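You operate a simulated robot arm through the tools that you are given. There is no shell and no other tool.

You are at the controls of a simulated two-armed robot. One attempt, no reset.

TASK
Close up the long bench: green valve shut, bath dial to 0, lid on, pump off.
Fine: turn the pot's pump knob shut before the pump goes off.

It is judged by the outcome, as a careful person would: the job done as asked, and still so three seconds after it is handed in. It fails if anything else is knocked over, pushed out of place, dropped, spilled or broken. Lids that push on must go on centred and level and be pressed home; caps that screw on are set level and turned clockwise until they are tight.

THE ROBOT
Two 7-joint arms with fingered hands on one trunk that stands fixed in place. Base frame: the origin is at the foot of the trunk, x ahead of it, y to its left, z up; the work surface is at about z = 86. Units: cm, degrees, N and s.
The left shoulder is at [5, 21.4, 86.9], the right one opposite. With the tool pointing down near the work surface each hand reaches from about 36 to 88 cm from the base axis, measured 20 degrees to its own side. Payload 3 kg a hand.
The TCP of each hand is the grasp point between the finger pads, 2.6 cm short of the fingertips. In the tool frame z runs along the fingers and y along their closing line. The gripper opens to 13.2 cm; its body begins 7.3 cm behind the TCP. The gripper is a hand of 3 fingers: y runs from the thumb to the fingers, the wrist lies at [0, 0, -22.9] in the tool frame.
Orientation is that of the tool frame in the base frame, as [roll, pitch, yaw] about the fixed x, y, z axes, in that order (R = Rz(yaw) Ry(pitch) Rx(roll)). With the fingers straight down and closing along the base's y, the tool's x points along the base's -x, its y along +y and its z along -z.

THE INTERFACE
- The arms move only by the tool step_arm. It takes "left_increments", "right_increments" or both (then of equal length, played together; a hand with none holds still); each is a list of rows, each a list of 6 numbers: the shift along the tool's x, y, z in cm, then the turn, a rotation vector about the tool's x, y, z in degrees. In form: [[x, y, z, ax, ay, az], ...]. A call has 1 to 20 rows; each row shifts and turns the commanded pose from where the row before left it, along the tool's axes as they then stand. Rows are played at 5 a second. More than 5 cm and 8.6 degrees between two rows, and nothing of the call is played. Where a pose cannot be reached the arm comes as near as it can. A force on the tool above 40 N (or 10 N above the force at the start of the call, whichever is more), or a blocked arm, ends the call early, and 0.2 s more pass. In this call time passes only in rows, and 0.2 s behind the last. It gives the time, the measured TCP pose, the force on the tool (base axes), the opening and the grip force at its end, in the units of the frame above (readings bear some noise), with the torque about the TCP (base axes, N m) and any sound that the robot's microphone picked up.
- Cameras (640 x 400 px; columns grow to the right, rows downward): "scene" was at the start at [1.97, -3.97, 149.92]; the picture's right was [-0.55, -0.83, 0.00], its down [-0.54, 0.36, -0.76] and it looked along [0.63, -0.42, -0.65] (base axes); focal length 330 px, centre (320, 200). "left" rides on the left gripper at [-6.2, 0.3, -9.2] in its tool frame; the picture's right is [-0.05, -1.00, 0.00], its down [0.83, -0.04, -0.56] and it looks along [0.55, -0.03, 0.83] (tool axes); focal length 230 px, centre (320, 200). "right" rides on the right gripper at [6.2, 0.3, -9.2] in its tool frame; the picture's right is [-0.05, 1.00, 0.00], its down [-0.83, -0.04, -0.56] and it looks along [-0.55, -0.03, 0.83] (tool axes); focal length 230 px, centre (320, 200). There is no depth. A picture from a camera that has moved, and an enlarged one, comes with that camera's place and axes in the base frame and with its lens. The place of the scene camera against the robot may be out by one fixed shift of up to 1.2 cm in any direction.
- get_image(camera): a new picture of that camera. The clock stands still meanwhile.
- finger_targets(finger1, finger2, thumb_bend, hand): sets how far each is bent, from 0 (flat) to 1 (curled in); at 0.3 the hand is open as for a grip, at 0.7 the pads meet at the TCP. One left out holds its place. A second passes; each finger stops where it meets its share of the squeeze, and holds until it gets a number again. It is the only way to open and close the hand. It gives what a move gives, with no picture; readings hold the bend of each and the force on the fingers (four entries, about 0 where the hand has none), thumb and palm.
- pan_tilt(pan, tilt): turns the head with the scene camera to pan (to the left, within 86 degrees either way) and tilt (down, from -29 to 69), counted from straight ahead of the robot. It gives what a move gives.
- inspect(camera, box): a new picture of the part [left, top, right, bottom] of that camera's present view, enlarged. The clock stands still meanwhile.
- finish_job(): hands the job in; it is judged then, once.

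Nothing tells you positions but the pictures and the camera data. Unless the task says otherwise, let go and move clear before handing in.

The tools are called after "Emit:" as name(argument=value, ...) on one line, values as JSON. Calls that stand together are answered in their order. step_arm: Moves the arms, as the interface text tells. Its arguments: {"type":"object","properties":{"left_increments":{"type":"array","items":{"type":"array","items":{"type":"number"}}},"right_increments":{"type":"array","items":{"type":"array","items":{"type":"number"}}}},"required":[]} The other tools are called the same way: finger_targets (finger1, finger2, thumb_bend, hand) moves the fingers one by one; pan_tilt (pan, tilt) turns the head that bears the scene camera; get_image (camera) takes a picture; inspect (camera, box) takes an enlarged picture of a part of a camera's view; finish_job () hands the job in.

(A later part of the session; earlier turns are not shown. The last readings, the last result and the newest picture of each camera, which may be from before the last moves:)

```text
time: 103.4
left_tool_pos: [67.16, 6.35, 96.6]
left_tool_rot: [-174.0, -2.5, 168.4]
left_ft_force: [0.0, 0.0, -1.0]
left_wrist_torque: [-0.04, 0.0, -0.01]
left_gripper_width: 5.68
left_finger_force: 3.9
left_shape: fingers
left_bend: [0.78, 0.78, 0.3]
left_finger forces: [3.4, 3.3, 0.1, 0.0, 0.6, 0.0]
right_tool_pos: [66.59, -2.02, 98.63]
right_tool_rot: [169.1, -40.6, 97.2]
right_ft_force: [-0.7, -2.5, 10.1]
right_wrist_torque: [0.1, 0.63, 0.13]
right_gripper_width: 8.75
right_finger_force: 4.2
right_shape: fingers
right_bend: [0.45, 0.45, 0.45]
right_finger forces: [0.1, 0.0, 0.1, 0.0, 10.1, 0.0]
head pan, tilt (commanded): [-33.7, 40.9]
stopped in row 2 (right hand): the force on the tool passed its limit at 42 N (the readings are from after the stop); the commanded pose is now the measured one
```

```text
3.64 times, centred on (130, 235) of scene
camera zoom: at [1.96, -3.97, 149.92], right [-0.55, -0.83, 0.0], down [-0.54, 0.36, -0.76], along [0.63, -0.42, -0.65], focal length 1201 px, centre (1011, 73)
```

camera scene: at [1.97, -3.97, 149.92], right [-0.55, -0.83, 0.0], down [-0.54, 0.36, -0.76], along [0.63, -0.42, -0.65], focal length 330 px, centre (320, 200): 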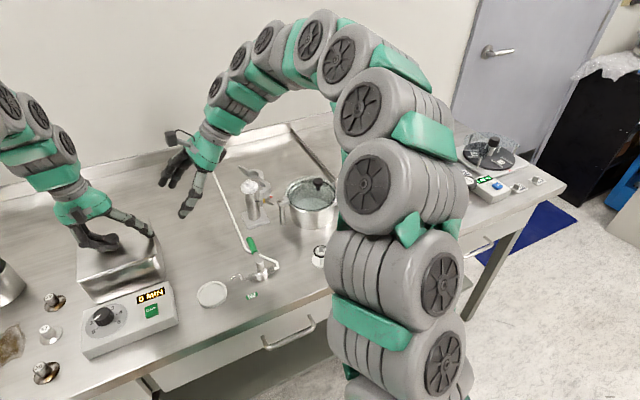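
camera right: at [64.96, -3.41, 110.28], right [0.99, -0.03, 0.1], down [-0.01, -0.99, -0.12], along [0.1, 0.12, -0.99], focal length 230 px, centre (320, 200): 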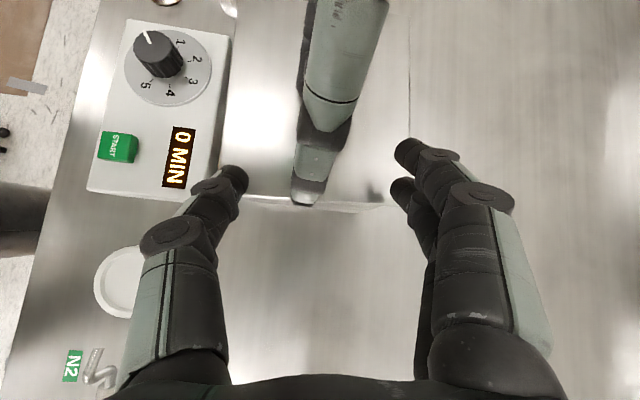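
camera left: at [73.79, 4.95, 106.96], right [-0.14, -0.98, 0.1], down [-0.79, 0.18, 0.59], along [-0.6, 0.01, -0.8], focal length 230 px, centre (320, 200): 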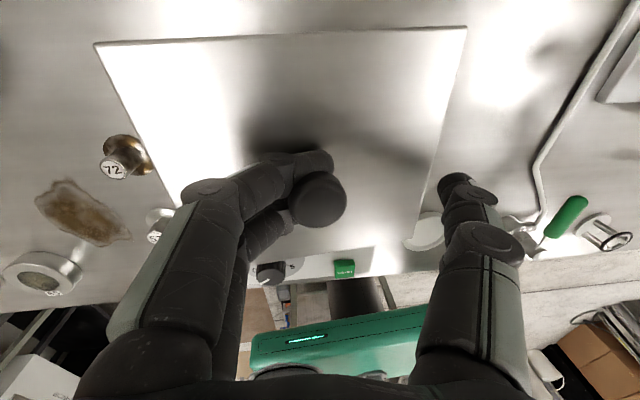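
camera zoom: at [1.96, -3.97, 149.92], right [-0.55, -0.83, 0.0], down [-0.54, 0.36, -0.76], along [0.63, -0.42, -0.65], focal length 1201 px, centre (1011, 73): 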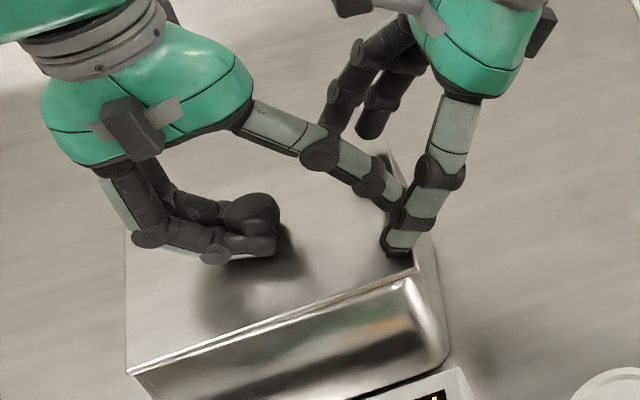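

The right thumb touched first, about 1 cm before the finger. I'll roll the right hand 8° to even them out and then settle down gently.

Emit:
step_arm(right_increments=[[0.13, 0.03, -0.15, 0, 0, 0], [0, 0, 0, 4, 0, 0], [0, 0, 0, 4, 0, 0], [0, 0, 0, 0, 0, 0]])

Emit:
step_arm(right_increments=[[-0.13, -0.02, 0.15, 0, 0, 0], [-0.13, -0.02, 0.15, 0, 0, 0], [0, 0, 0, 0, 0, 0]])

Emit:
get_image(camera="right")

Emit:
inspect(camera="scene", box=[70, 180, 190, 290])

```text
time: 104.4
left_tool_pos: [67.02, 6.31, 96.74]
left_tool_rot: [-174.1, -2.5, 168.4]
left_ft_force: [-0.1, -0.7, -1.4]
left_wrist_torque: [-0.07, -0.04, 0.02]
left_gripper_width: 5.67
left_finger_force: 3.6
left_shape: fingers
left_bend: [0.78, 0.78, 0.3]
left_finger forces: [3.3, 3.5, 0.1, 0.1, 0.4, 0.0]
right_tool_pos: [66.37, -2.19, 98.58]
right_tool_rot: [177.1, -40.4, 97.2]
right_ft_force: [0.2, -0.1, 0.0]
right_wrist_torque: [0.0, 0.01, 0.0]
right_gripper_width: 8.46
right_finger_force: 0.1
right_shape: fingers
right_bend: [0.45, 0.45, 0.45]
right_finger forces: [0.0, 0.0, 0.0, 0.0, 0.0, 0.1]
head pan, tilt (commanded): [-33.7, 40.9]
```

```text
time: 105.2
left_tool_pos: [67.15, 6.31, 96.73]
left_tool_rot: [-174.0, -2.5, 168.4]
left_ft_force: [0.1, 0.5, -1.0]
left_wrist_torque: [-0.03, -0.03, -0.03]
left_gripper_width: 5.66
left_finger_force: 3.4
left_shape: fingers
left_bend: [0.78, 0.78, 0.3]
left_finger forces: [3.6, 3.4, 0.0, 0.1, 0.4, 0.0]
right_tool_pos: [66.53, -2.2, 98.32]
right_tool_rot: [177.1, -40.5, 97.2]
right_ft_force: [-0.4, -0.3, 0.4]
right_wrist_torque: [0.0, -0.04, 0.06]
right_gripper_width: 8.48
right_finger_force: 0.2
right_shape: fingers
right_bend: [0.45, 0.45, 0.45]
right_finger forces: [0.1, 0.4, 0.0, 0.0, 0.0, 0.1]
head pan, tilt (commanded): [-33.7, 40.9]
```

```text
taken
camera right: at [66.51, -3.43, 109.27], right [1.0, 0.06, 0.0], down [0.06, -0.99, -0.12], along [0.0, 0.12, -0.99], focal length 230 px, centre (320, 200)
```

right: 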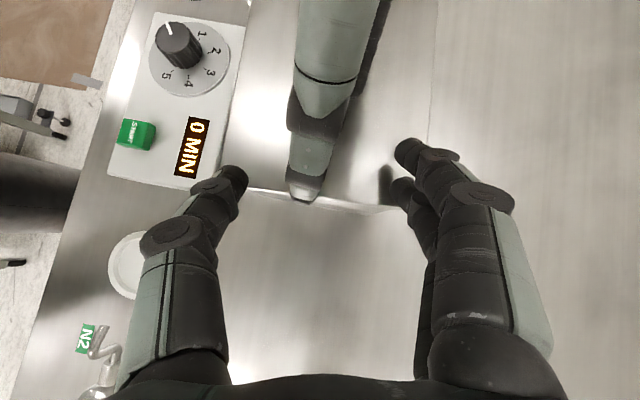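

```text
3.64 times, centred on (130, 235) of scene
camera zoom: at [1.97, -3.97, 149.92], right [-0.55, -0.83, 0.0], down [-0.54, 0.36, -0.76], along [0.63, -0.42, -0.65], focal length 1201 px, centre (1011, 73)
```

zoom: 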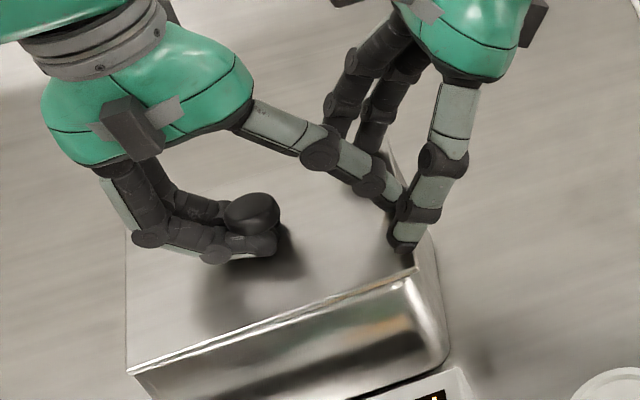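

The finger now just touches. I'll trim the roll slightly and press down to load both contacts.

Emit:
step_arm(right_increments=[[0, 0, 0, -2, 0, 0], [-0.1, -0.01, 0.12, 0, 0, 0], [0, 0, 0, 0, 0, 0]])

Emit:
step_arm(right_increments=[[-0.1, -0.01, 0.12, 0, 0, 0], [0, 0, 0, 0, 0, 0]])

```text
time: 106.0
left_tool_pos: [67.08, 6.4, 96.73]
left_tool_rot: [-174.1, -2.5, 168.4]
left_ft_force: [0.2, 0.7, -0.6]
left_wrist_torque: [-0.01, -0.01, 0.01]
left_gripper_width: 5.68
left_finger_force: 3.5
left_shape: fingers
left_bend: [0.78, 0.78, 0.3]
left_finger forces: [3.4, 3.5, 0.0, 0.1, 0.6, 0.0]
right_tool_pos: [66.45, -2.16, 98.07]
right_tool_rot: [175.0, -40.4, 97.3]
right_ft_force: [1.2, -1.2, 2.8]
right_wrist_torque: [0.01, 0.01, 0.04]
right_gripper_width: 8.45
right_finger_force: 1.3
right_shape: fingers
right_bend: [0.45, 0.45, 0.45]
right_finger forces: [0.0, 1.1, 0.0, 0.0, 2.0, 0.0]
head pan, tilt (commanded): [-33.7, 40.9]
```

```text
time: 106.6
left_tool_pos: [67.1, 6.4, 96.77]
left_tool_rot: [-174.0, -2.4, 168.4]
left_ft_force: [1.2, 0.8, -0.8]
left_wrist_torque: [0.02, 0.0, 0.05]
left_gripper_width: 5.67
left_finger_force: 4.4
left_shape: fingers
left_bend: [0.78, 0.78, 0.3]
left_finger forces: [4.6, 3.3, 0.0, 0.1, 0.3, 0.1]
right_tool_pos: [66.47, -2.16, 97.99]
right_tool_rot: [174.9, -40.6, 97.2]
right_ft_force: [1.1, -4.9, 33.1]
right_wrist_torque: [0.32, 0.69, 0.13]
right_gripper_width: 8.52
right_finger_force: 16.6
right_shape: fingers
right_bend: [0.45, 0.46, 0.45]
right_finger forces: [0.0, 10.4, 0.0, 0.0, 22.6, 0.0]
head pan, tilt (commanded): [-33.7, 40.9]
```

The lid is now held down with about 33 N shared between both contacts. I'll slide the left hand left, out from under the knob head.

Emit:
step_arm(left_increments=[[0.025, 0.25, -0.026, 0, 0, 0], [0.025, 0.25, -0.026, 0, 0, 0], [0, 0, 0, 0, 0, 0]])

Emit:
inspect(camera="scene", box=[70, 180, 190, 290])

Emit:
inspect(camera="left", box=[240, 130, 400, 250])

```text
time: 107.1
left_tool_pos: [67.06, 6.63, 96.81]
left_tool_rot: [-173.8, -2.5, 168.5]
left_ft_force: [-1.1, -1.8, -2.8]
left_wrist_torque: [0.0, -0.01, 0.0]
left_gripper_width: 5.55
left_finger_force: 3.8
left_shape: fingers
left_bend: [0.78, 0.78, 0.3]
left_finger forces: [3.4, 3.9, 0.0, 0.1, 0.2, 0.0]
right_tool_pos: [66.58, -2.05, 98.1]
right_tool_rot: [174.9, -40.6, 97.3]
right_ft_force: [0.0, -1.0, 8.7]
right_wrist_torque: [0.03, 0.33, 0.07]
right_gripper_width: 8.54
right_finger_force: 4.6
right_shape: fingers
right_bend: [0.45, 0.45, 0.45]
right_finger forces: [0.0, 1.5, 0.0, 0.0, 7.5, 0.0]
head pan, tilt (commanded): [-33.7, 40.9]
stopped in row 2 (right hand): the force on the tool passed its limit at 44 N (the readings are from after the stop); the commanded pose is now the measured one
```

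```text
3.64 times, centred on (130, 235) of scene
camera zoom: at [1.96, -3.97, 149.92], right [-0.55, -0.83, 0.0], down [-0.54, 0.36, -0.76], along [0.63, -0.42, -0.65], focal length 1201 px, centre (1011, 73)
```

zoom: 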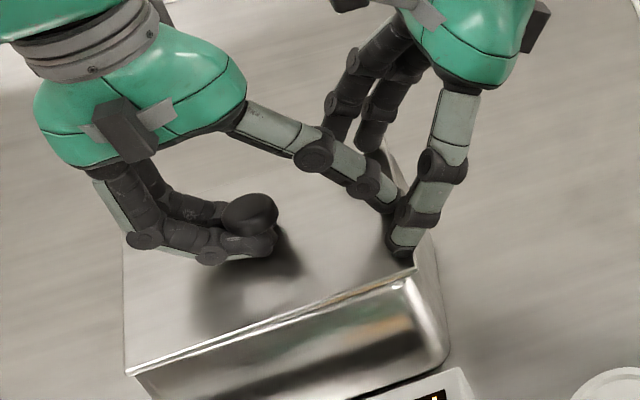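

```text
3.33 times, centred on (320, 190) of left
camera zoom: at [73.87, 6.64, 105.72], right [-0.14, -0.98, 0.1], down [-0.79, 0.18, 0.59], along [-0.6, 0.0, -0.8], focal length 767 px, centre (320, 233)
```

zoom: 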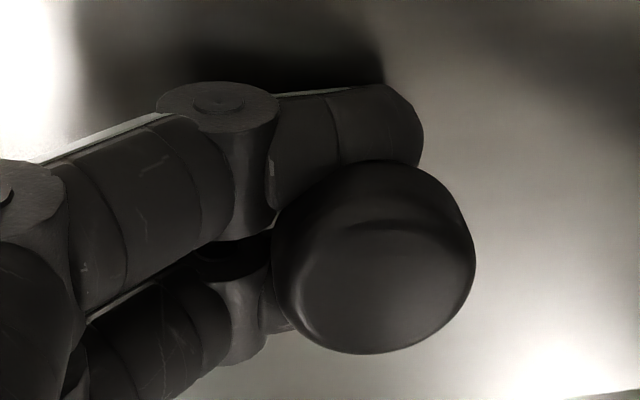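

The knob head is starting to move relative to the fingers, but the right hand's force limit ended the call. I'll reduce the press to roughly 20 N and continue with smaller slides.

Emit:
step_arm(left_increments=[[0, 0, 0, 0, 0, 0], [0.015, 0.15, -0.016, 0, 0, 0], [0.015, 0.15, -0.016, 0, 0, 0], [0, 0, 0, 0, 0, 0]], right_increments=[[-0.03, -0.004, 0.035, 0, 0, 0], [0, 0, 0, 0, 0, 0], [0, 0, 0, 0, 0, 0], [0, 0, 0, 0, 0, 0]])

Emit:
inspect(camera="scene", box=[70, 180, 190, 290])

Emit:
inspect(camera="left", box=[240, 130, 400, 250])

```text
time: 108.1
left_tool_pos: [67.13, 6.94, 96.83]
left_tool_rot: [-174.1, -2.4, 168.4]
left_ft_force: [-0.4, -2.3, -2.7]
left_wrist_torque: [0.0, -0.01, 0.01]
left_gripper_width: 5.55
left_finger_force: 2.6
left_shape: fingers
left_bend: [0.78, 0.78, 0.3]
left_finger forces: [2.2, 2.8, 0.0, 0.1, 0.1, 0.1]
right_tool_pos: [66.56, -1.97, 98.08]
right_tool_rot: [175.0, -40.5, 97.3]
right_ft_force: [1.2, 0.6, 23.5]
right_wrist_torque: [0.31, 0.89, -0.01]
right_gripper_width: 8.53
right_finger_force: 11.6
right_shape: fingers
right_bend: [0.45, 0.45, 0.45]
right_finger forces: [0.0, 3.3, 0.0, 0.0, 19.7, 0.1]
head pan, tilt (commanded): [-33.7, 40.9]
```

```text
3.64 times, centred on (130, 235) of scene
camera zoom: at [1.94, -3.97, 149.92], right [-0.55, -0.83, 0.0], down [-0.54, 0.36, -0.76], along [0.63, -0.42, -0.65], focal length 1201 px, centre (1011, 73)
```

zoom: 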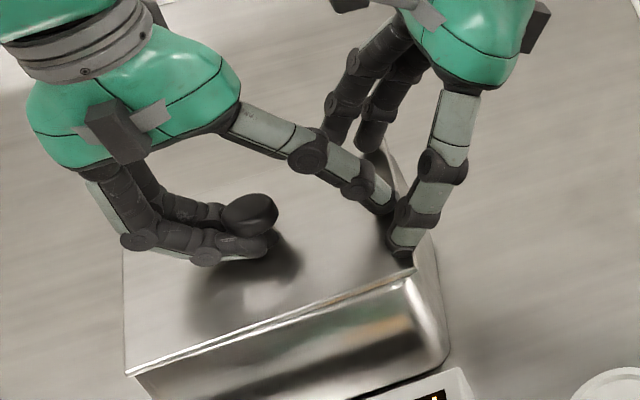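

```text
3.33 times, centred on (320, 190) of left
camera zoom: at [73.93, 6.93, 105.74], right [-0.14, -0.98, 0.1], down [-0.79, 0.18, 0.59], along [-0.6, 0.0, -0.8], focal length 767 px, centre (320, 233)
```

zoom: 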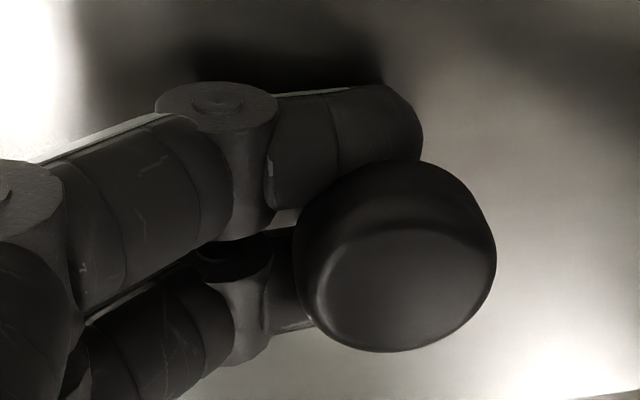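

It's working: the knob stays while the fingers slide back. I'll continue.

Emit:
step_arm(left_increments=[[0.02, 0.2, -0.021, 0, 0, 0], [0.02, 0.2, -0.021, 0, 0, 0], [0.02, 0.2, -0.021, 0, 0, 0], [0.02, 0.2, -0.021, 0, 0, 0], [0, 0, 0, 0, 0, 0]])

Emit:
inspect(camera="scene", box=[70, 180, 190, 290])

Emit:
inspect(camera="left", box=[240, 130, 400, 250])

```text
time: 109.3
left_tool_pos: [67.09, 7.7, 96.93]
left_tool_rot: [-174.0, -2.4, 168.4]
left_ft_force: [0.9, 0.5, -0.7]
left_wrist_torque: [-0.03, 0.02, -0.01]
left_gripper_width: 5.66
left_finger_force: 0.0
left_shape: fingers
left_bend: [0.78, 0.78, 0.3]
left_finger forces: [0.3, 0.0, 0.1, 0.0, 0.0, 0.1]
right_tool_pos: [66.51, -2.14, 98.12]
right_tool_rot: [175.0, -40.6, 97.2]
right_ft_force: [0.4, 0.7, 32.1]
right_wrist_torque: [0.42, 1.32, 0.02]
right_gripper_width: 8.5
right_finger_force: 16.5
right_shape: fingers
right_bend: [0.45, 0.45, 0.45]
right_finger forces: [0.0, 4.7, 0.0, 0.1, 27.9, 0.0]
head pan, tilt (commanded): [-33.7, 40.9]
```

```text
3.64 times, centred on (130, 235) of scene
camera zoom: at [1.93, -3.97, 149.92], right [-0.55, -0.83, 0.0], down [-0.54, 0.36, -0.76], along [0.63, -0.42, -0.65], focal length 1201 px, centre (1011, 73)
```

zoom: 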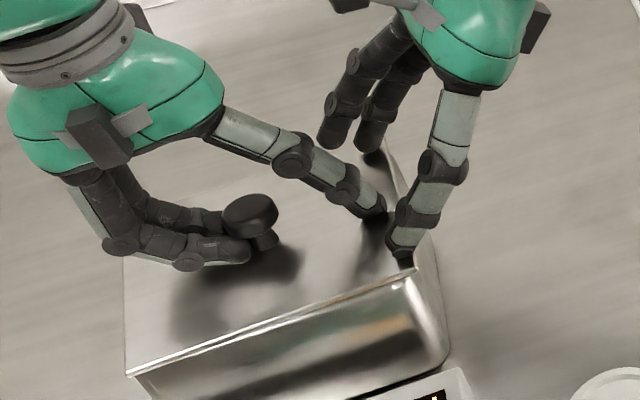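

```text
3.33 times, centred on (320, 190) of left
camera zoom: at [73.97, 7.73, 105.81], right [-0.14, -0.98, 0.1], down [-0.79, 0.18, 0.59], along [-0.6, 0.0, -0.8], focal length 767 px, centre (320, 233)
```

zoom: 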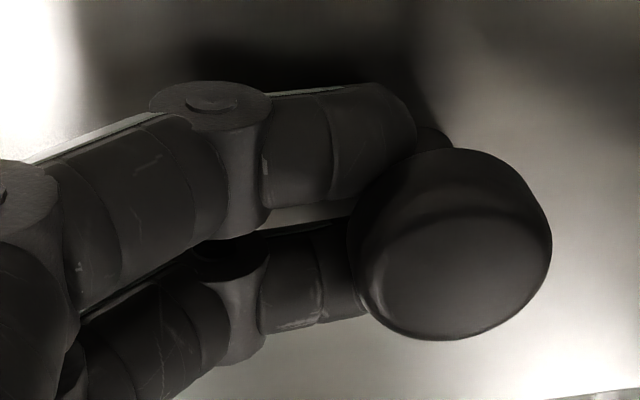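

The fingers are free now with no contact force. I'll slide another 1.5 cm left to clear the head, then raise the left hand.

Emit:
step_arm(left_increments=[[0.03, 0.3, -0.032, 0, 0, 0], [0.03, 0.3, -0.032, 0, 0, 0], [0.03, 0.3, -0.032, 0, 0, 0], [0.03, 0.3, -0.032, 0, 0, 0], [0.03, 0.3, -0.032, 0, 0, 0], [0, 0, 0, 0, 0, 0]])

Emit:
inspect(camera="left", box=[240, 130, 400, 250])

Emit:
inspect(camera="scene", box=[70, 180, 190, 290])

```text
time: 110.7
left_tool_pos: [67.35, 9.27, 96.73]
left_tool_rot: [-174.0, -2.4, 168.4]
left_ft_force: [0.8, -0.1, -0.3]
left_wrist_torque: [-0.04, 0.02, 0.0]
left_gripper_width: 5.63
left_finger_force: 0.0
left_shape: fingers
left_bend: [0.78, 0.78, 0.3]
left_finger forces: [0.0, 0.0, 0.0, 0.0, 0.5, 0.0]
right_tool_pos: [66.57, -2.06, 98.09]
right_tool_rot: [175.0, -40.6, 97.2]
right_ft_force: [1.8, 2.0, 37.0]
right_wrist_torque: [0.54, 1.46, -0.06]
right_gripper_width: 8.5
right_finger_force: 18.7
right_shape: fingers
right_bend: [0.45, 0.45, 0.45]
right_finger forces: [0.0, 5.3, 0.1, 0.0, 32.1, 0.0]
head pan, tilt (commanded): [-33.7, 40.9]
```

```text
3.33 times, centred on (320, 190) of left
camera zoom: at [74.15, 9.24, 105.68], right [-0.14, -0.98, 0.1], down [-0.79, 0.18, 0.59], along [-0.6, 0.0, -0.8], focal length 767 px, centre (320, 233)
```

zoom: 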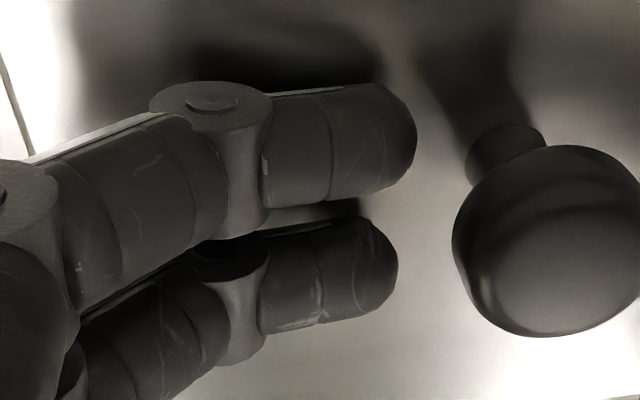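

```text
3.64 times, centred on (130, 235) of scene
camera zoom: at [1.92, -3.97, 149.92], right [-0.55, -0.83, 0.0], down [-0.54, 0.36, -0.76], along [0.63, -0.42, -0.65], focal length 1201 px, centre (1011, 73)
```

zoom: 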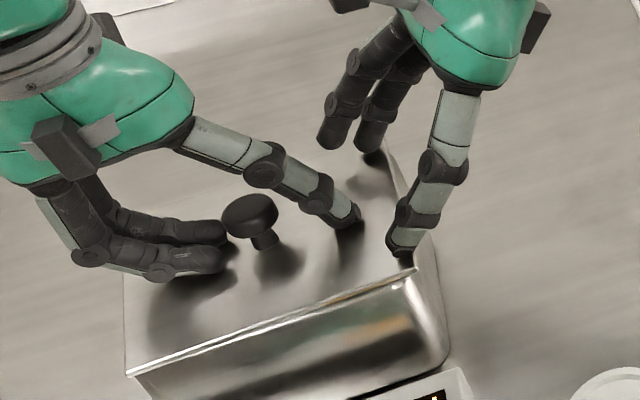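

The left fingers are completely clear of the knob and the lid has not moved. I'll raise the left hand well away first, then ease off the right hand.

Emit:
step_arm(left_increments=[[0.087, -0.209, -1.99, 0, 0, 0], [0.13, -0.31, -3, 0, 0, 0], [0.17, -0.41, -4, 0, 0, 0], [0.17, -0.41, -4, 0, 0, 0], [0, 0, 0, 0, 0, 0]])

Emit:
step_arm(right_increments=[[0.13, 0.013, -0.15, 0, 0, 0], [0.33, 0.03, -0.38, 0, 0, 0], [0.98, 0.1, -1.13, 0, 0, 0], [0, 0, -4, 0, 0, 0], [0, 0, -4, 0, 0, 0], [0, 0, -4, 0, 0, 0], [0, 0, 0, 0, 0, 0]])

Emit:
inspect(camera="scene", box=[80, 200, 180, 290])

Emit:
get_image(camera="left")

Emit:
get_image(camera="scene")

```text
time: 111.9
left_tool_pos: [67.37, 9.14, 109.84]
left_tool_rot: [-174.0, -2.4, 168.3]
left_ft_force: [-0.4, 0.0, -0.2]
left_wrist_torque: [0.0, 0.01, 0.0]
left_gripper_width: 5.64
left_finger_force: 0.1
left_shape: fingers
left_bend: [0.78, 0.78, 0.3]
left_finger forces: [0.1, 0.0, 0.0, 0.1, 0.1, 0.0]
right_tool_pos: [66.55, -2.06, 98.08]
right_tool_rot: [175.1, -40.6, 97.2]
right_ft_force: [0.5, 1.8, 39.5]
right_wrist_torque: [0.54, 1.51, -0.09]
right_gripper_width: 8.49
right_finger_force: 20.3
right_shape: fingers
right_bend: [0.45, 0.45, 0.46]
right_finger forces: [0.0, 6.1, 0.0, 0.1, 33.9, 0.0]
head pan, tilt (commanded): [-33.7, 40.9]
```

```text
time: 113.5
left_tool_pos: [67.35, 9.17, 109.85]
left_tool_rot: [-174.0, -2.3, 168.4]
left_ft_force: [0.2, 0.4, 0.5]
left_wrist_torque: [0.0, -0.01, 0.0]
left_gripper_width: 5.64
left_finger_force: 0.0
left_shape: fingers
left_bend: [0.78, 0.78, 0.3]
left_finger forces: [0.1, 0.0, 0.0, 0.0, 0.0, 0.0]
right_tool_pos: [66.68, -10.19, 109.03]
right_tool_rot: [175.1, -40.6, 97.3]
right_ft_force: [-0.1, -0.5, -0.1]
right_wrist_torque: [0.02, 0.0, -0.02]
right_gripper_width: 8.44
right_finger_force: 0.1
right_shape: fingers
right_bend: [0.45, 0.45, 0.45]
right_finger forces: [0.1, 0.1, 0.1, 0.0, 0.0, 0.0]
head pan, tilt (commanded): [-33.7, 40.9]
```

```text
4.44 times, centred on (130, 245) of scene
camera zoom: at [1.97, -3.97, 149.92], right [-0.55, -0.83, 0.0], down [-0.54, 0.36, -0.76], along [0.63, -0.42, -0.65], focal length 1468 px, centre (1164, 0)
```

zoom: 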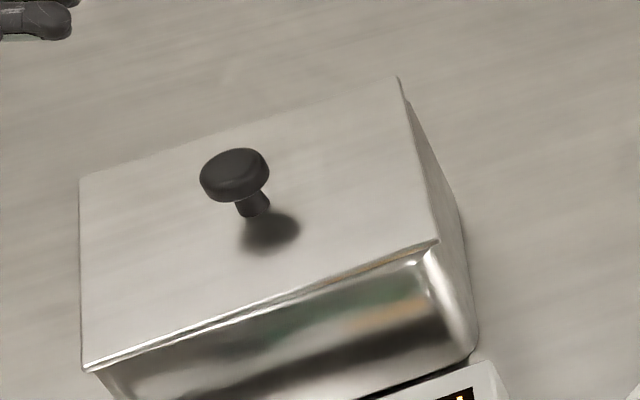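

```text
taken
camera left: at [74.25, 9.08, 118.78], right [-0.14, -0.98, 0.1], down [-0.79, 0.18, 0.59], along [-0.6, 0.0, -0.8], focal length 230 px, centre (320, 200)
```

left: 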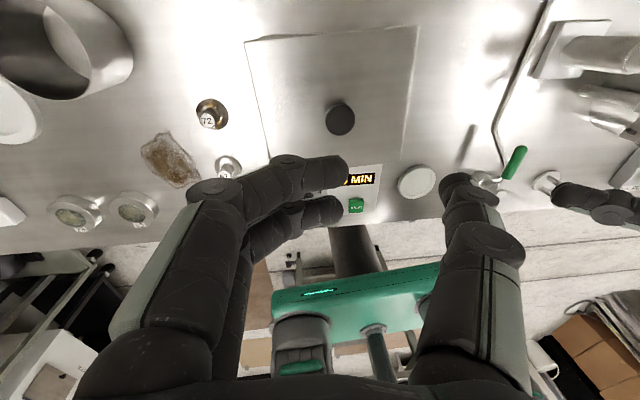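

```text
taken
camera scene: at [1.97, -3.97, 149.92], right [-0.55, -0.83, 0.0], down [-0.54, 0.36, -0.76], along [0.63, -0.42, -0.65], focal length 330 px, centre (320, 200)
```

scene: 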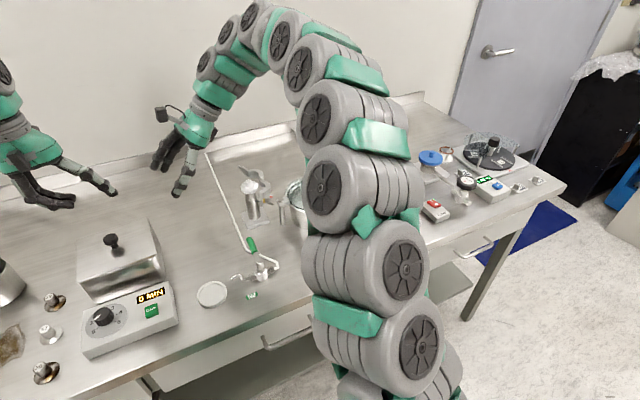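

The lid is on the bath and released. I'll check it from both cameras for centring and level.

Emit:
inspect(camera="left", box=[220, 10, 440, 200])

Emit:
inspect(camera="scene", box=[70, 215, 190, 310])

Emit:
get_image(camera="right")

```text
2.11 times, centred on (330, 105) of left
camera zoom: at [74.25, 9.08, 118.78], right [-0.14, -0.98, 0.1], down [-0.79, 0.18, 0.59], along [-0.6, 0.0, -0.8], focal length 484 px, centre (299, 400)
```

zoom: 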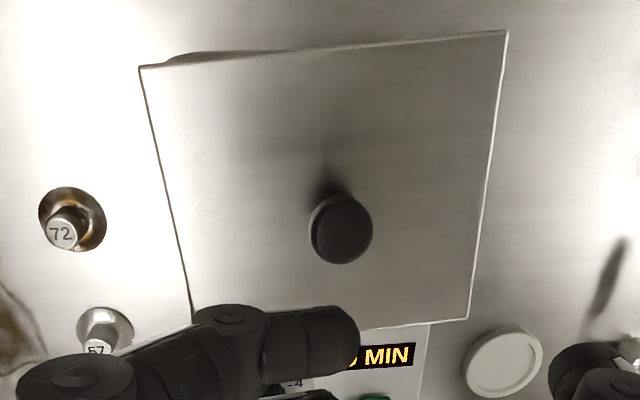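

```text
4.21 times, centred on (130, 262) of scene
camera zoom: at [1.97, -3.97, 149.92], right [-0.55, -0.83, 0.0], down [-0.54, 0.36, -0.76], along [0.63, -0.42, -0.65], focal length 1391 px, centre (1120, -63)
```

zoom: 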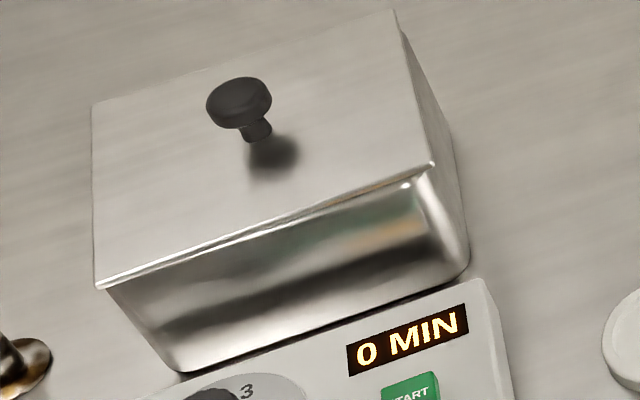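

```text
taken
camera right: at [66.32, -11.52, 119.99], right [1.0, 0.03, 0.03], down [0.04, -0.99, -0.12], along [0.03, 0.12, -0.99], focal length 230 px, centre (320, 200)
```

right: 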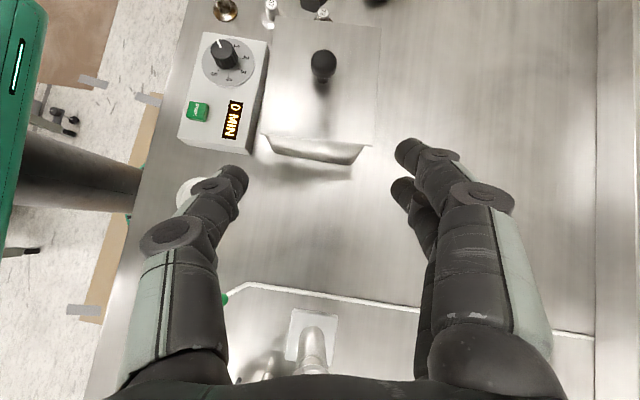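

Viewed from above, the lid's centre is within about 3 mm, but it is turned about 3° from the bath, with the rim peeking out at the back left. I'll retract the right hand, bring the left hand upright, and then turn the lid gently by the sides of its knob.

Emit:
step_arm(left_increments=[[0, 0, 0, -3, -1.3, 0], [0, 0, 0, -3, -1.3, 0], [0, 0, 0, 0, 0, 0], [0, 0, 0, 0, 0, 0], [0, 0, 0, 0, 0, 0], [0, 0, 0, 0, 0, 0], [0, 0, 0, 0, 0, 0], [0, 0, 0, 0, 0, 0], [0, 0, 0, 0, 0, 0], [0, 0, 0, 0, 0, 0], [0, 0, 0, 0, 0, 0], [0, 0, 0, 0, 0, 0], [0, 0, 0, 0, 0, 0], [0, 0, 0, 0, 0, 0]], right_increments=[[-2.03, -2.29, -3.1, 0, 0, 0], [-2.03, -2.29, -3.1, 0, 0, 0], [-2.03, -2.29, -3.1, 0, 0, 0], [-2.03, -2.29, -3.1, 0, 0, 0], [-2.03, -2.29, -3.1, 0, 0, 0], [-2.03, -2.29, -3.1, 0, 0, 0], [-2.03, -2.29, -3.1, 0, 0, 0], [-2.03, -2.29, -3.1, 0, 0, 0], [0, 0, 0, 0, -8, 0], [0, 0, 0, 0, -8, 0], [0, 0, 0, 0, -8, 0], [0, 0, 0, 0, -8, 0], [0, 0, 0, 0, -8, 0], [0, 0, 0, 0, 0, 0]])

Emit:
finger_targets(hand="left", finger1=0.52, finger2=0.52, thumb_bend=0.52)

Emit:
get_image(camera="scene")

Emit:
get_image(camera="left")

```text
time: 116.5
left_tool_pos: [67.44, 9.19, 109.87]
left_tool_rot: [-180.0, 0.2, 168.6]
left_ft_force: [0.0, -0.1, -1.2]
left_wrist_torque: [0.01, -0.05, -0.01]
left_gripper_width: 5.64
left_finger_force: 0.1
left_shape: fingers
left_bend: [0.78, 0.78, 0.3]
left_finger forces: [0.1, 0.0, 0.0, 0.0, 0.0, 0.0]
right_tool_pos: [50.21, -38.65, 116.07]
right_tool_rot: [176.2, -0.6, 94.0]
right_ft_force: [1.2, -0.7, -0.9]
right_wrist_torque: [0.03, -0.02, -0.03]
right_gripper_width: 8.42
right_finger_force: 0.0
right_shape: fingers
right_bend: [0.45, 0.45, 0.45]
right_finger forces: [0.0, 0.0, 0.1, 0.1, 0.0, 0.0]
right hand out of reach, approached as far as the arm can: row 8
head pan, tilt (commanded): [-33.7, 40.9]
```

```text
time: 117.5
left_tool_pos: [67.37, 9.16, 109.88]
left_tool_rot: [-179.9, 0.3, 168.6]
left_ft_force: [-0.1, 0.8, -1.2]
left_wrist_torque: [0.02, 0.0, 0.02]
left_gripper_width: 6.1
left_finger_force: 0.1
left_shape: fingers
left_bend: [0.52, 0.52, 0.52]
left_finger forces: [0.1, 0.1, 0.0, 0.0, 0.0, 0.1]
right_tool_pos: [50.13, -38.8, 116.01]
right_tool_rot: [176.1, -0.8, 94.1]
right_ft_force: [0.7, -0.1, 0.3]
right_wrist_torque: [0.0, 0.0, 0.05]
right_gripper_width: 8.44
right_finger_force: 0.0
right_shape: fingers
right_bend: [0.45, 0.45, 0.45]
right_finger forces: [0.0, 0.1, 0.0, 0.1, 0.0, 0.0]
head pan, tilt (commanded): [-33.7, 40.9]
```

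```text
taken
camera scene: at [1.97, -3.97, 149.92], right [-0.55, -0.83, 0.0], down [-0.54, 0.36, -0.76], along [0.63, -0.42, -0.65], focal length 330 px, centre (320, 200)
```

scene: 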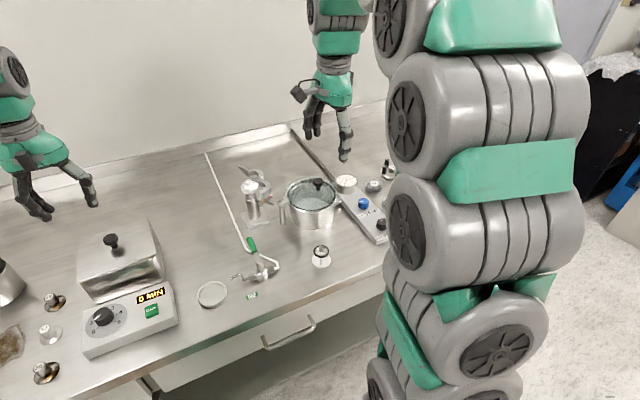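

```text
taken
camera left: at [73.59, 8.3, 119.18], right [-0.15, -0.99, 0.0], down [-0.82, 0.12, 0.55], along [-0.55, 0.08, -0.83], focal length 230 px, centre (320, 200)
```

left: 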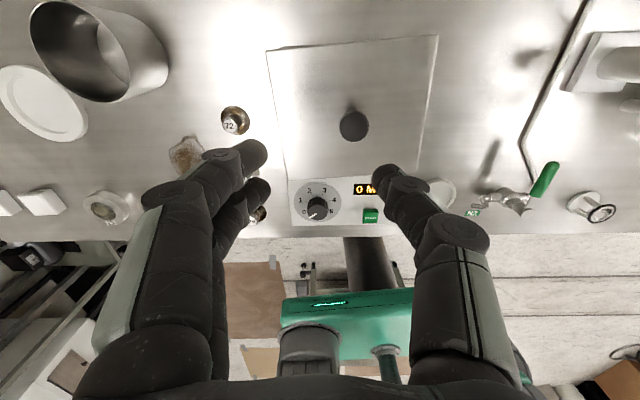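

I'll measure the lid once more from this clean view.

Emit:
inspect(camera="left", box=[250, 20, 460, 200])

Emit:
inspect(camera="left", box=[260, 30, 350, 90])

Emit:
inspect(camera="left", box=[380, 20, 460, 90])

```text
2.22 times, centred on (355, 110) of left
camera zoom: at [73.59, 8.3, 119.18], right [-0.15, -0.99, 0.0], down [-0.82, 0.12, 0.55], along [-0.55, 0.08, -0.83], focal length 511 px, centre (242, 400)
```

zoom: 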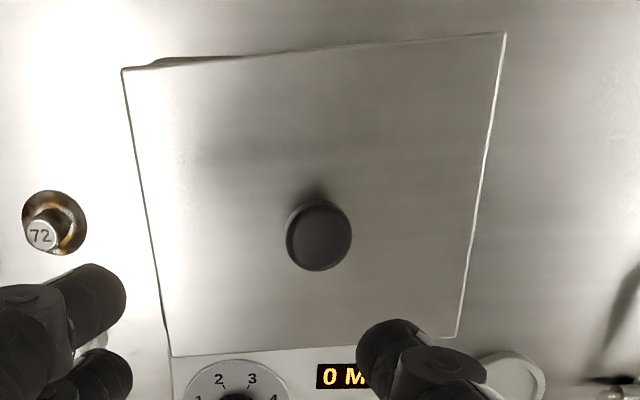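

```text
6.67 times, centred on (305, 60) of left
camera zoom: at [73.59, 8.3, 119.18], right [-0.15, -0.99, 0.0], down [-0.82, 0.12, 0.55], along [-0.55, 0.08, -0.83], focal length 1534 px, centre (420, 1133)
```

zoom: 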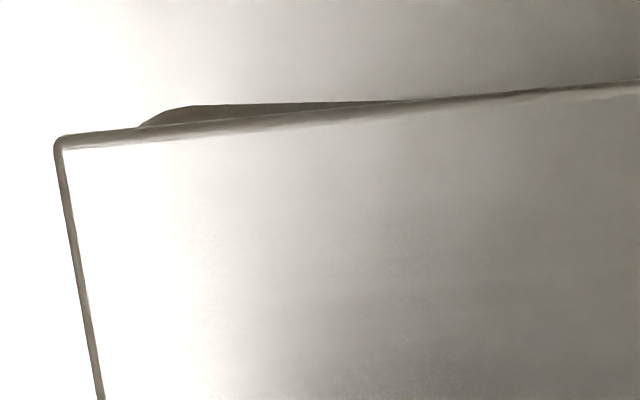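

```text
5.71 times, centred on (420, 55) of left
camera zoom: at [73.59, 8.3, 119.18], right [-0.15, -0.99, 0.0], down [-0.82, 0.12, 0.55], along [-0.55, 0.08, -0.83], focal length 1315 px, centre (-251, 1029)
```

zoom: 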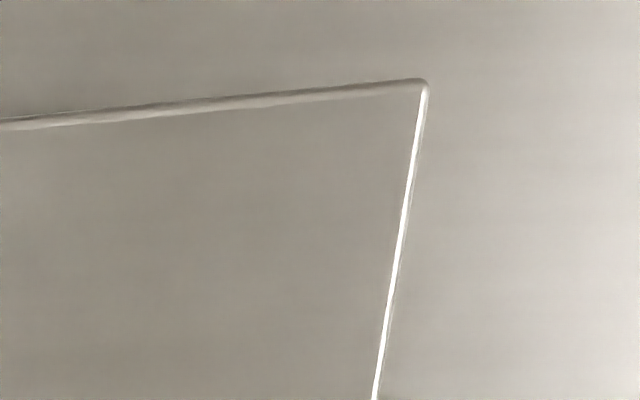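

The lid is turned about 4° from the rim. I'll position the left hand above the knob, at a height where the tips touch only the sides of the head.

Emit:
step_arm(left_increments=[[-0.19, -1.58, 0, 0, 0, 0], [-0.19, -1.58, 2.4, 0, 0, 0], [0, 0, 4.4, 0, 0, 0], [0, 0, 0, 0, 0, 0]])

Emit:
get_image(camera="left")

Emit:
inspect(camera="scene", box=[70, 180, 190, 290])

```text
time: 118.5
left_tool_pos: [67.04, 6.1, 103.12]
left_tool_rot: [180.0, 0.2, 168.8]
left_ft_force: [0.7, -0.3, 0.3]
left_wrist_torque: [0.03, 0.01, -0.01]
left_gripper_width: 6.11
left_finger_force: 0.0
left_shape: fingers
left_bend: [0.52, 0.52, 0.52]
left_finger forces: [0.0, 0.0, 0.0, 0.0, 0.0, 0.1]
right_tool_pos: [50.33, -38.71, 116.12]
right_tool_rot: [176.3, -0.7, 94.1]
right_ft_force: [0.3, 0.2, -0.1]
right_wrist_torque: [0.0, 0.0, 0.01]
right_gripper_width: 8.45
right_finger_force: 0.0
right_shape: fingers
right_bend: [0.45, 0.45, 0.45]
right_finger forces: [0.0, 0.0, 0.0, 0.1, 0.1, 0.0]
head pan, tilt (commanded): [-33.7, 40.9]
```

```text
taken
camera left: at [73.32, 5.21, 112.47], right [-0.15, -0.99, 0.0], down [-0.82, 0.12, 0.55], along [-0.55, 0.08, -0.83], focal length 230 px, centre (320, 200)
```

left: 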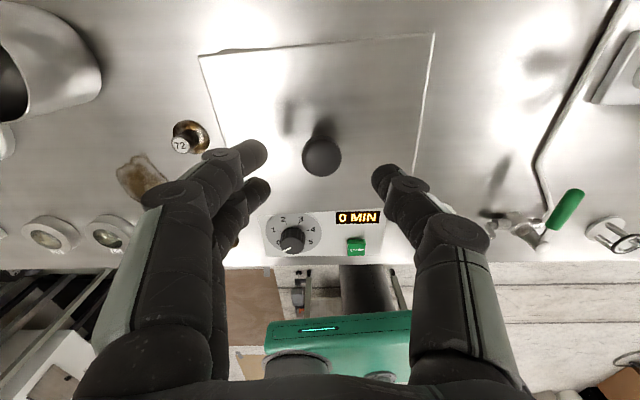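

```text
3.64 times, centred on (130, 235) of scene
camera zoom: at [1.97, -3.97, 149.92], right [-0.55, -0.83, 0.0], down [-0.54, 0.36, -0.76], along [0.63, -0.42, -0.65], focal length 1201 px, centre (1011, 73)
```

zoom: 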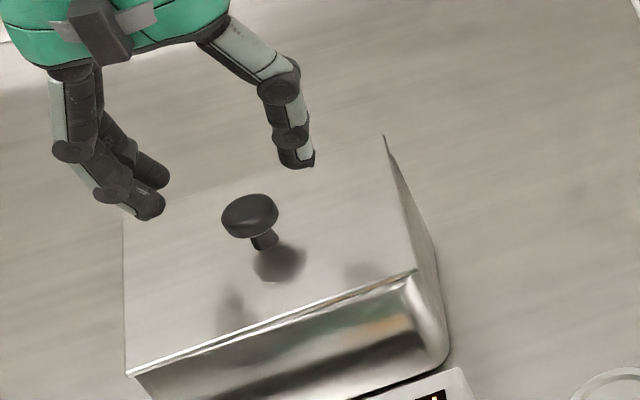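

The hand is centred over the knob. I'll lower so the tips sit beside the head and close lightly on its sides.

Emit:
step_arm(left_increments=[[0, 0, 2, 0, 0, 0], [0, 0, 1.8, 0, 0, 0], [0, 0, 0, 0, 0, 0]])

Emit:
finger_targets(hand="left", finger1=0.61, finger2=0.61, thumb_bend=0.61)

Emit:
inspect(camera="left", box=[220, 100, 420, 240])

Emit:
inspect(camera="scene", box=[80, 190, 170, 270])

```text
time: 119.3
left_tool_pos: [67.14, 6.09, 99.33]
left_tool_rot: [-180.0, 0.4, 168.6]
left_ft_force: [-0.5, -0.8, 0.1]
left_wrist_torque: [-0.01, -0.02, 0.0]
left_gripper_width: 6.1
left_finger_force: 0.0
left_shape: fingers
left_bend: [0.52, 0.52, 0.52]
left_finger forces: [0.1, 0.0, 0.0, 0.1, 0.1, 0.0]
right_tool_pos: [50.24, -38.67, 116.13]
right_tool_rot: [176.2, -0.8, 94.1]
right_ft_force: [0.4, 0.3, 0.0]
right_wrist_torque: [0.03, 0.01, 0.04]
right_gripper_width: 8.45
right_finger_force: 0.0
right_shape: fingers
right_bend: [0.45, 0.45, 0.45]
right_finger forces: [0.0, 0.1, 0.0, 0.0, 0.0, 0.0]
head pan, tilt (commanded): [-33.7, 40.9]
```

```text
time: 120.3
left_tool_pos: [66.99, 6.16, 99.13]
left_tool_rot: [-180.0, 0.2, 168.6]
left_ft_force: [0.1, 0.1, 0.1]
left_wrist_torque: [0.01, -0.02, -0.03]
left_gripper_width: 3.25
left_finger_force: 0.0
left_shape: fingers
left_bend: [0.61, 0.61, 0.61]
left_finger forces: [0.1, 0.0, 0.0, 0.0, 0.2, 0.1]
right_tool_pos: [50.39, -38.71, 116.03]
right_tool_rot: [176.2, -0.7, 94.1]
right_ft_force: [-0.2, -0.2, 0.2]
right_wrist_torque: [-0.01, 0.0, 0.01]
right_gripper_width: 8.44
right_finger_force: 0.0
right_shape: fingers
right_bend: [0.45, 0.45, 0.45]
right_finger forces: [0.0, 0.0, 0.0, 0.0, 0.0, 0.1]
head pan, tilt (commanded): [-33.7, 40.9]
```

```text
2.86 times, centred on (320, 170) of left
camera zoom: at [73.29, 5.21, 108.63], right [-0.15, -0.99, 0.0], down [-0.82, 0.12, 0.55], along [-0.55, 0.08, -0.83], focal length 657 px, centre (320, 286)
```

zoom: 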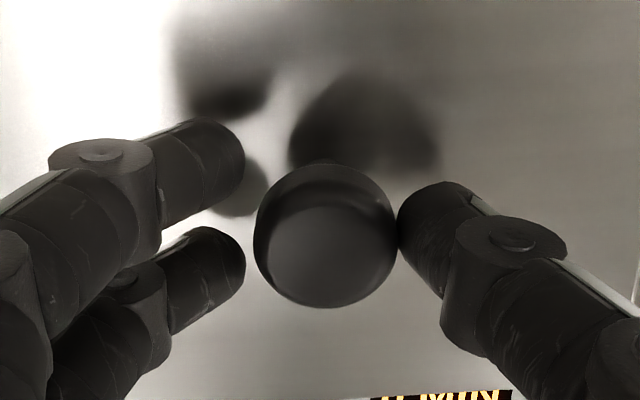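

```text
5.00 times, centred on (125, 230) of scene
camera zoom: at [1.97, -3.97, 149.92], right [-0.55, -0.83, 0.0], down [-0.54, 0.36, -0.76], along [0.63, -0.42, -0.65], focal length 1652 px, centre (1295, 50)
```

zoom: 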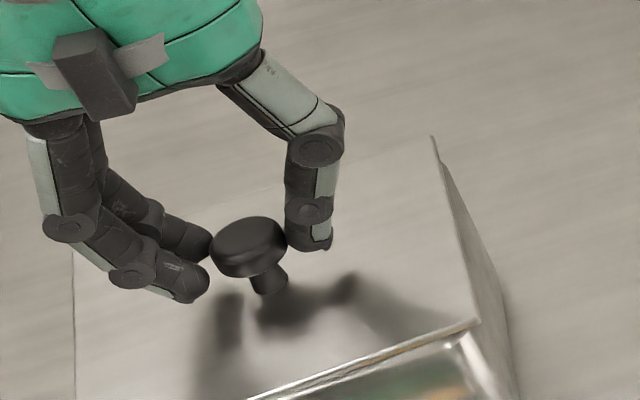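

The tips are beside the head. I'll centre slightly and close just enough to grip its sides.

Emit:
step_arm(left_increments=[[0, -0.1, 0, 0, 0, 0], [0, 0, 0, 0, 0, 0]])

Emit:
finger_targets(hand="left", finger1=0.65, finger2=0.65, thumb_bend=0.64)

Emit:
inspect(camera="left", box=[220, 100, 420, 240])

```text
time: 120.9
left_tool_pos: [67.19, 5.95, 99.32]
left_tool_rot: [-179.9, 0.2, 168.6]
left_ft_force: [0.5, -0.1, 0.4]
left_wrist_torque: [0.0, 0.01, 0.0]
left_gripper_width: 3.22
left_finger_force: 0.0
left_shape: fingers
left_bend: [0.61, 0.61, 0.61]
left_finger forces: [0.0, 0.0, 0.0, 0.0, 0.0, 0.0]
right_tool_pos: [50.2, -38.68, 115.97]
right_tool_rot: [176.2, -0.7, 94.2]
right_ft_force: [0.1, -0.3, 0.7]
right_wrist_torque: [-0.01, 0.0, -0.05]
right_gripper_width: 8.43
right_finger_force: 0.0
right_shape: fingers
right_bend: [0.45, 0.45, 0.45]
right_finger forces: [0.0, 0.0, 0.0, 0.0, 0.1, 0.1]
head pan, tilt (commanded): [-33.7, 40.9]
```

```text
time: 121.9
left_tool_pos: [67.05, 6.01, 99.19]
left_tool_rot: [-180.0, 0.3, 168.6]
left_ft_force: [0.0, 0.6, 0.2]
left_wrist_torque: [0.03, -0.01, 0.0]
left_gripper_width: 2.43
left_finger_force: 1.4
left_shape: fingers
left_bend: [0.64, 0.63, 0.63]
left_finger forces: [0.2, 1.3, 0.0, 0.0, 1.5, 0.1]
right_tool_pos: [50.15, -38.72, 116.05]
right_tool_rot: [176.2, -0.7, 94.0]
right_ft_force: [0.1, 0.6, -0.1]
right_wrist_torque: [0.04, 0.0, 0.02]
right_gripper_width: 8.42
right_finger_force: 0.0
right_shape: fingers
right_bend: [0.45, 0.45, 0.45]
right_finger forces: [0.1, 0.1, 0.0, 0.0, 0.0, 0.0]
head pan, tilt (commanded): [-33.7, 40.9]
```

```text
2.86 times, centred on (320, 170) of left
camera zoom: at [73.3, 5.1, 108.61], right [-0.15, -0.99, 0.0], down [-0.82, 0.12, 0.55], along [-0.55, 0.08, -0.83], focal length 657 px, centre (320, 286)
```

zoom: 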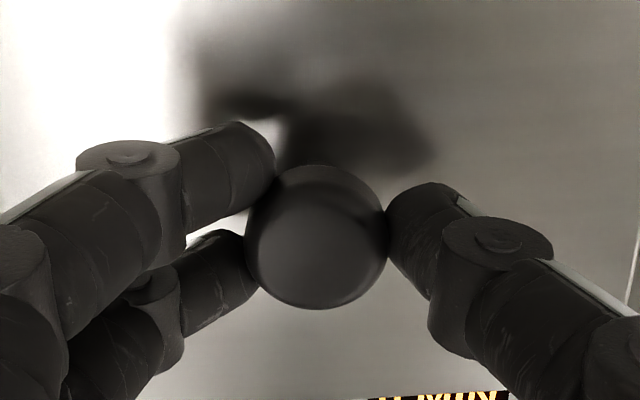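

The head is gripped lightly on its sides. I'll add a touch more grip and turn the lid 4° clockwise with a 1 mm forward shift.

Emit:
finger_targets(hand="left", finger1=0.66, finger2=0.66, thumb_bend=0.66)

Emit:
step_arm(left_increments=[[0.05, 0, 0, 0, 0, 2], [0.05, 0, 0, 0, 0, 2], [0, 0, 0, 0, 0, 0]])

Emit:
inspect(camera="scene", box=[80, 200, 180, 290])

Emit:
inspect(camera="left", box=[140, 0, 460, 200])

```text
time: 122.9
left_tool_pos: [67.1, 5.96, 99.28]
left_tool_rot: [179.9, 0.1, 168.7]
left_ft_force: [-0.3, 0.1, -0.3]
left_wrist_torque: [0.01, -0.02, -0.02]
left_gripper_width: 2.33
left_finger_force: 2.8
left_shape: fingers
left_bend: [0.65, 0.63, 0.64]
left_finger forces: [0.9, 2.1, 0.0, 0.1, 2.9, 0.0]
right_tool_pos: [50.25, -38.71, 116.1]
right_tool_rot: [176.2, -0.7, 94.0]
right_ft_force: [0.3, -0.2, -0.1]
right_wrist_torque: [0.0, 0.0, 0.05]
right_gripper_width: 8.43
right_finger_force: 0.0
right_shape: fingers
right_bend: [0.45, 0.45, 0.45]
right_finger forces: [0.1, 0.1, 0.1, 0.0, 0.1, 0.0]
head pan, tilt (commanded): [-33.7, 40.9]
```

```text
time: 123.7
left_tool_pos: [67.04, 5.98, 99.18]
left_tool_rot: [180.0, 0.1, 164.5]
left_ft_force: [1.3, 1.1, -0.3]
left_wrist_torque: [0.0, -0.01, 0.0]
left_gripper_width: 2.29
left_finger_force: 3.0
left_shape: fingers
left_bend: [0.65, 0.63, 0.64]
left_finger forces: [0.9, 2.3, 0.1, 0.0, 2.9, 0.0]
right_tool_pos: [50.23, -38.81, 116.0]
right_tool_rot: [176.2, -0.6, 94.1]
right_ft_force: [0.3, 0.2, 0.2]
right_wrist_torque: [-0.03, -0.01, 0.01]
right_gripper_width: 8.43
right_finger_force: 0.0
right_shape: fingers
right_bend: [0.45, 0.45, 0.45]
right_finger forces: [0.0, 0.0, 0.1, 0.0, 0.0, 0.1]
head pan, tilt (commanded): [-33.7, 40.9]
```

```text
4.44 times, centred on (130, 245) of scene
camera zoom: at [1.97, -3.97, 149.92], right [-0.55, -0.83, 0.0], down [-0.54, 0.36, -0.76], along [0.63, -0.42, -0.65], focal length 1468 px, centre (1164, 0)
```

zoom: 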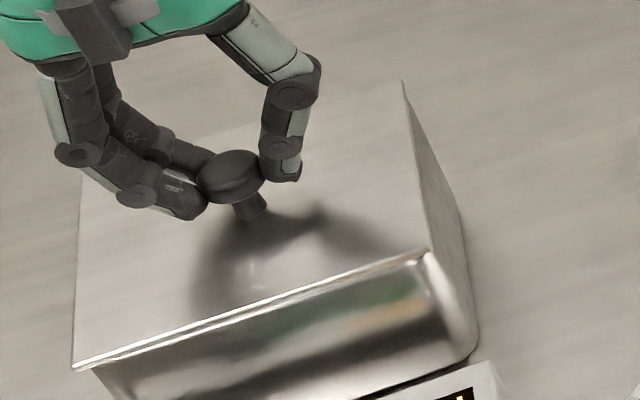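

```text
2.00 times, centred on (300, 100) of left
camera zoom: at [73.15, 4.71, 108.61], right [-0.22, -0.98, 0.0], down [-0.81, 0.18, 0.55], along [-0.54, 0.12, -0.83], focal length 460 px, centre (360, 400)
```

zoom: 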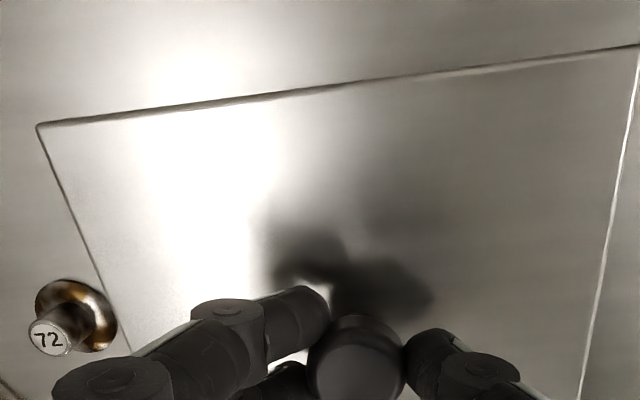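

The lid is now square to the rim, with the front and back edges matching. It sits about 0.3 cm left, so I'll slide it right by that much and let go.

Emit:
step_arm(left_increments=[[-0.02, -0.14, 0, 0, 0, 0], [-0.02, -0.14, 0, 0, 0, 0], [0, 0, 0, 0, 0, 0]])

Emit:
finger_targets(hand="left", finger1=0.56, finger2=0.56, thumb_bend=0.56)

Emit:
inspect(camera="scene", box=[80, 200, 180, 290])

```text
time: 124.5
left_tool_pos: [66.91, 5.81, 99.29]
left_tool_rot: [180.0, 0.2, 164.6]
left_ft_force: [0.1, -0.3, -0.8]
left_wrist_torque: [0.0, 0.04, 0.02]
left_gripper_width: 2.29
left_finger_force: 3.4
left_shape: fingers
left_bend: [0.65, 0.63, 0.64]
left_finger forces: [1.2, 2.6, 0.1, 0.1, 3.0, 0.0]
right_tool_pos: [50.35, -38.68, 116.11]
right_tool_rot: [176.3, -0.7, 94.1]
right_ft_force: [-0.2, -0.1, -0.3]
right_wrist_torque: [-0.02, 0.01, -0.01]
right_gripper_width: 8.45
right_finger_force: 0.0
right_shape: fingers
right_bend: [0.45, 0.45, 0.45]
right_finger forces: [0.1, 0.0, 0.0, 0.0, 0.1, 0.1]
head pan, tilt (commanded): [-33.7, 40.9]
```

```text
time: 125.5
left_tool_pos: [66.94, 5.77, 99.29]
left_tool_rot: [-180.0, 0.2, 164.6]
left_ft_force: [-0.4, -0.5, 0.2]
left_wrist_torque: [0.0, -0.01, -0.02]
left_gripper_width: 4.71
left_finger_force: 0.1
left_shape: fingers
left_bend: [0.56, 0.56, 0.56]
left_finger forces: [0.0, 0.0, 0.0, 0.1, 0.1, 0.1]
right_tool_pos: [50.19, -38.64, 116.08]
right_tool_rot: [176.3, -0.7, 94.1]
right_ft_force: [0.2, 0.1, 0.7]
right_wrist_torque: [0.0, -0.05, 0.02]
right_gripper_width: 8.4
right_finger_force: 0.1
right_shape: fingers
right_bend: [0.45, 0.45, 0.45]
right_finger forces: [0.1, 0.0, 0.0, 0.0, 0.0, 0.1]
head pan, tilt (commanded): [-33.7, 40.9]
```

```text
4.44 times, centred on (130, 245) of scene
camera zoom: at [1.97, -3.97, 149.92], right [-0.55, -0.83, 0.0], down [-0.54, 0.36, -0.76], along [0.63, -0.42, -0.65], focal length 1468 px, centre (1164, 0)
```

zoom: 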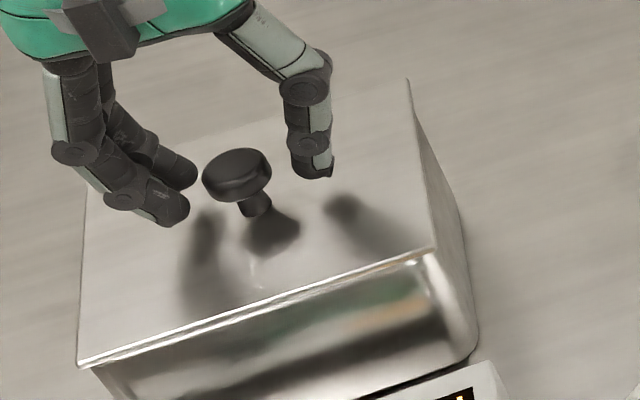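

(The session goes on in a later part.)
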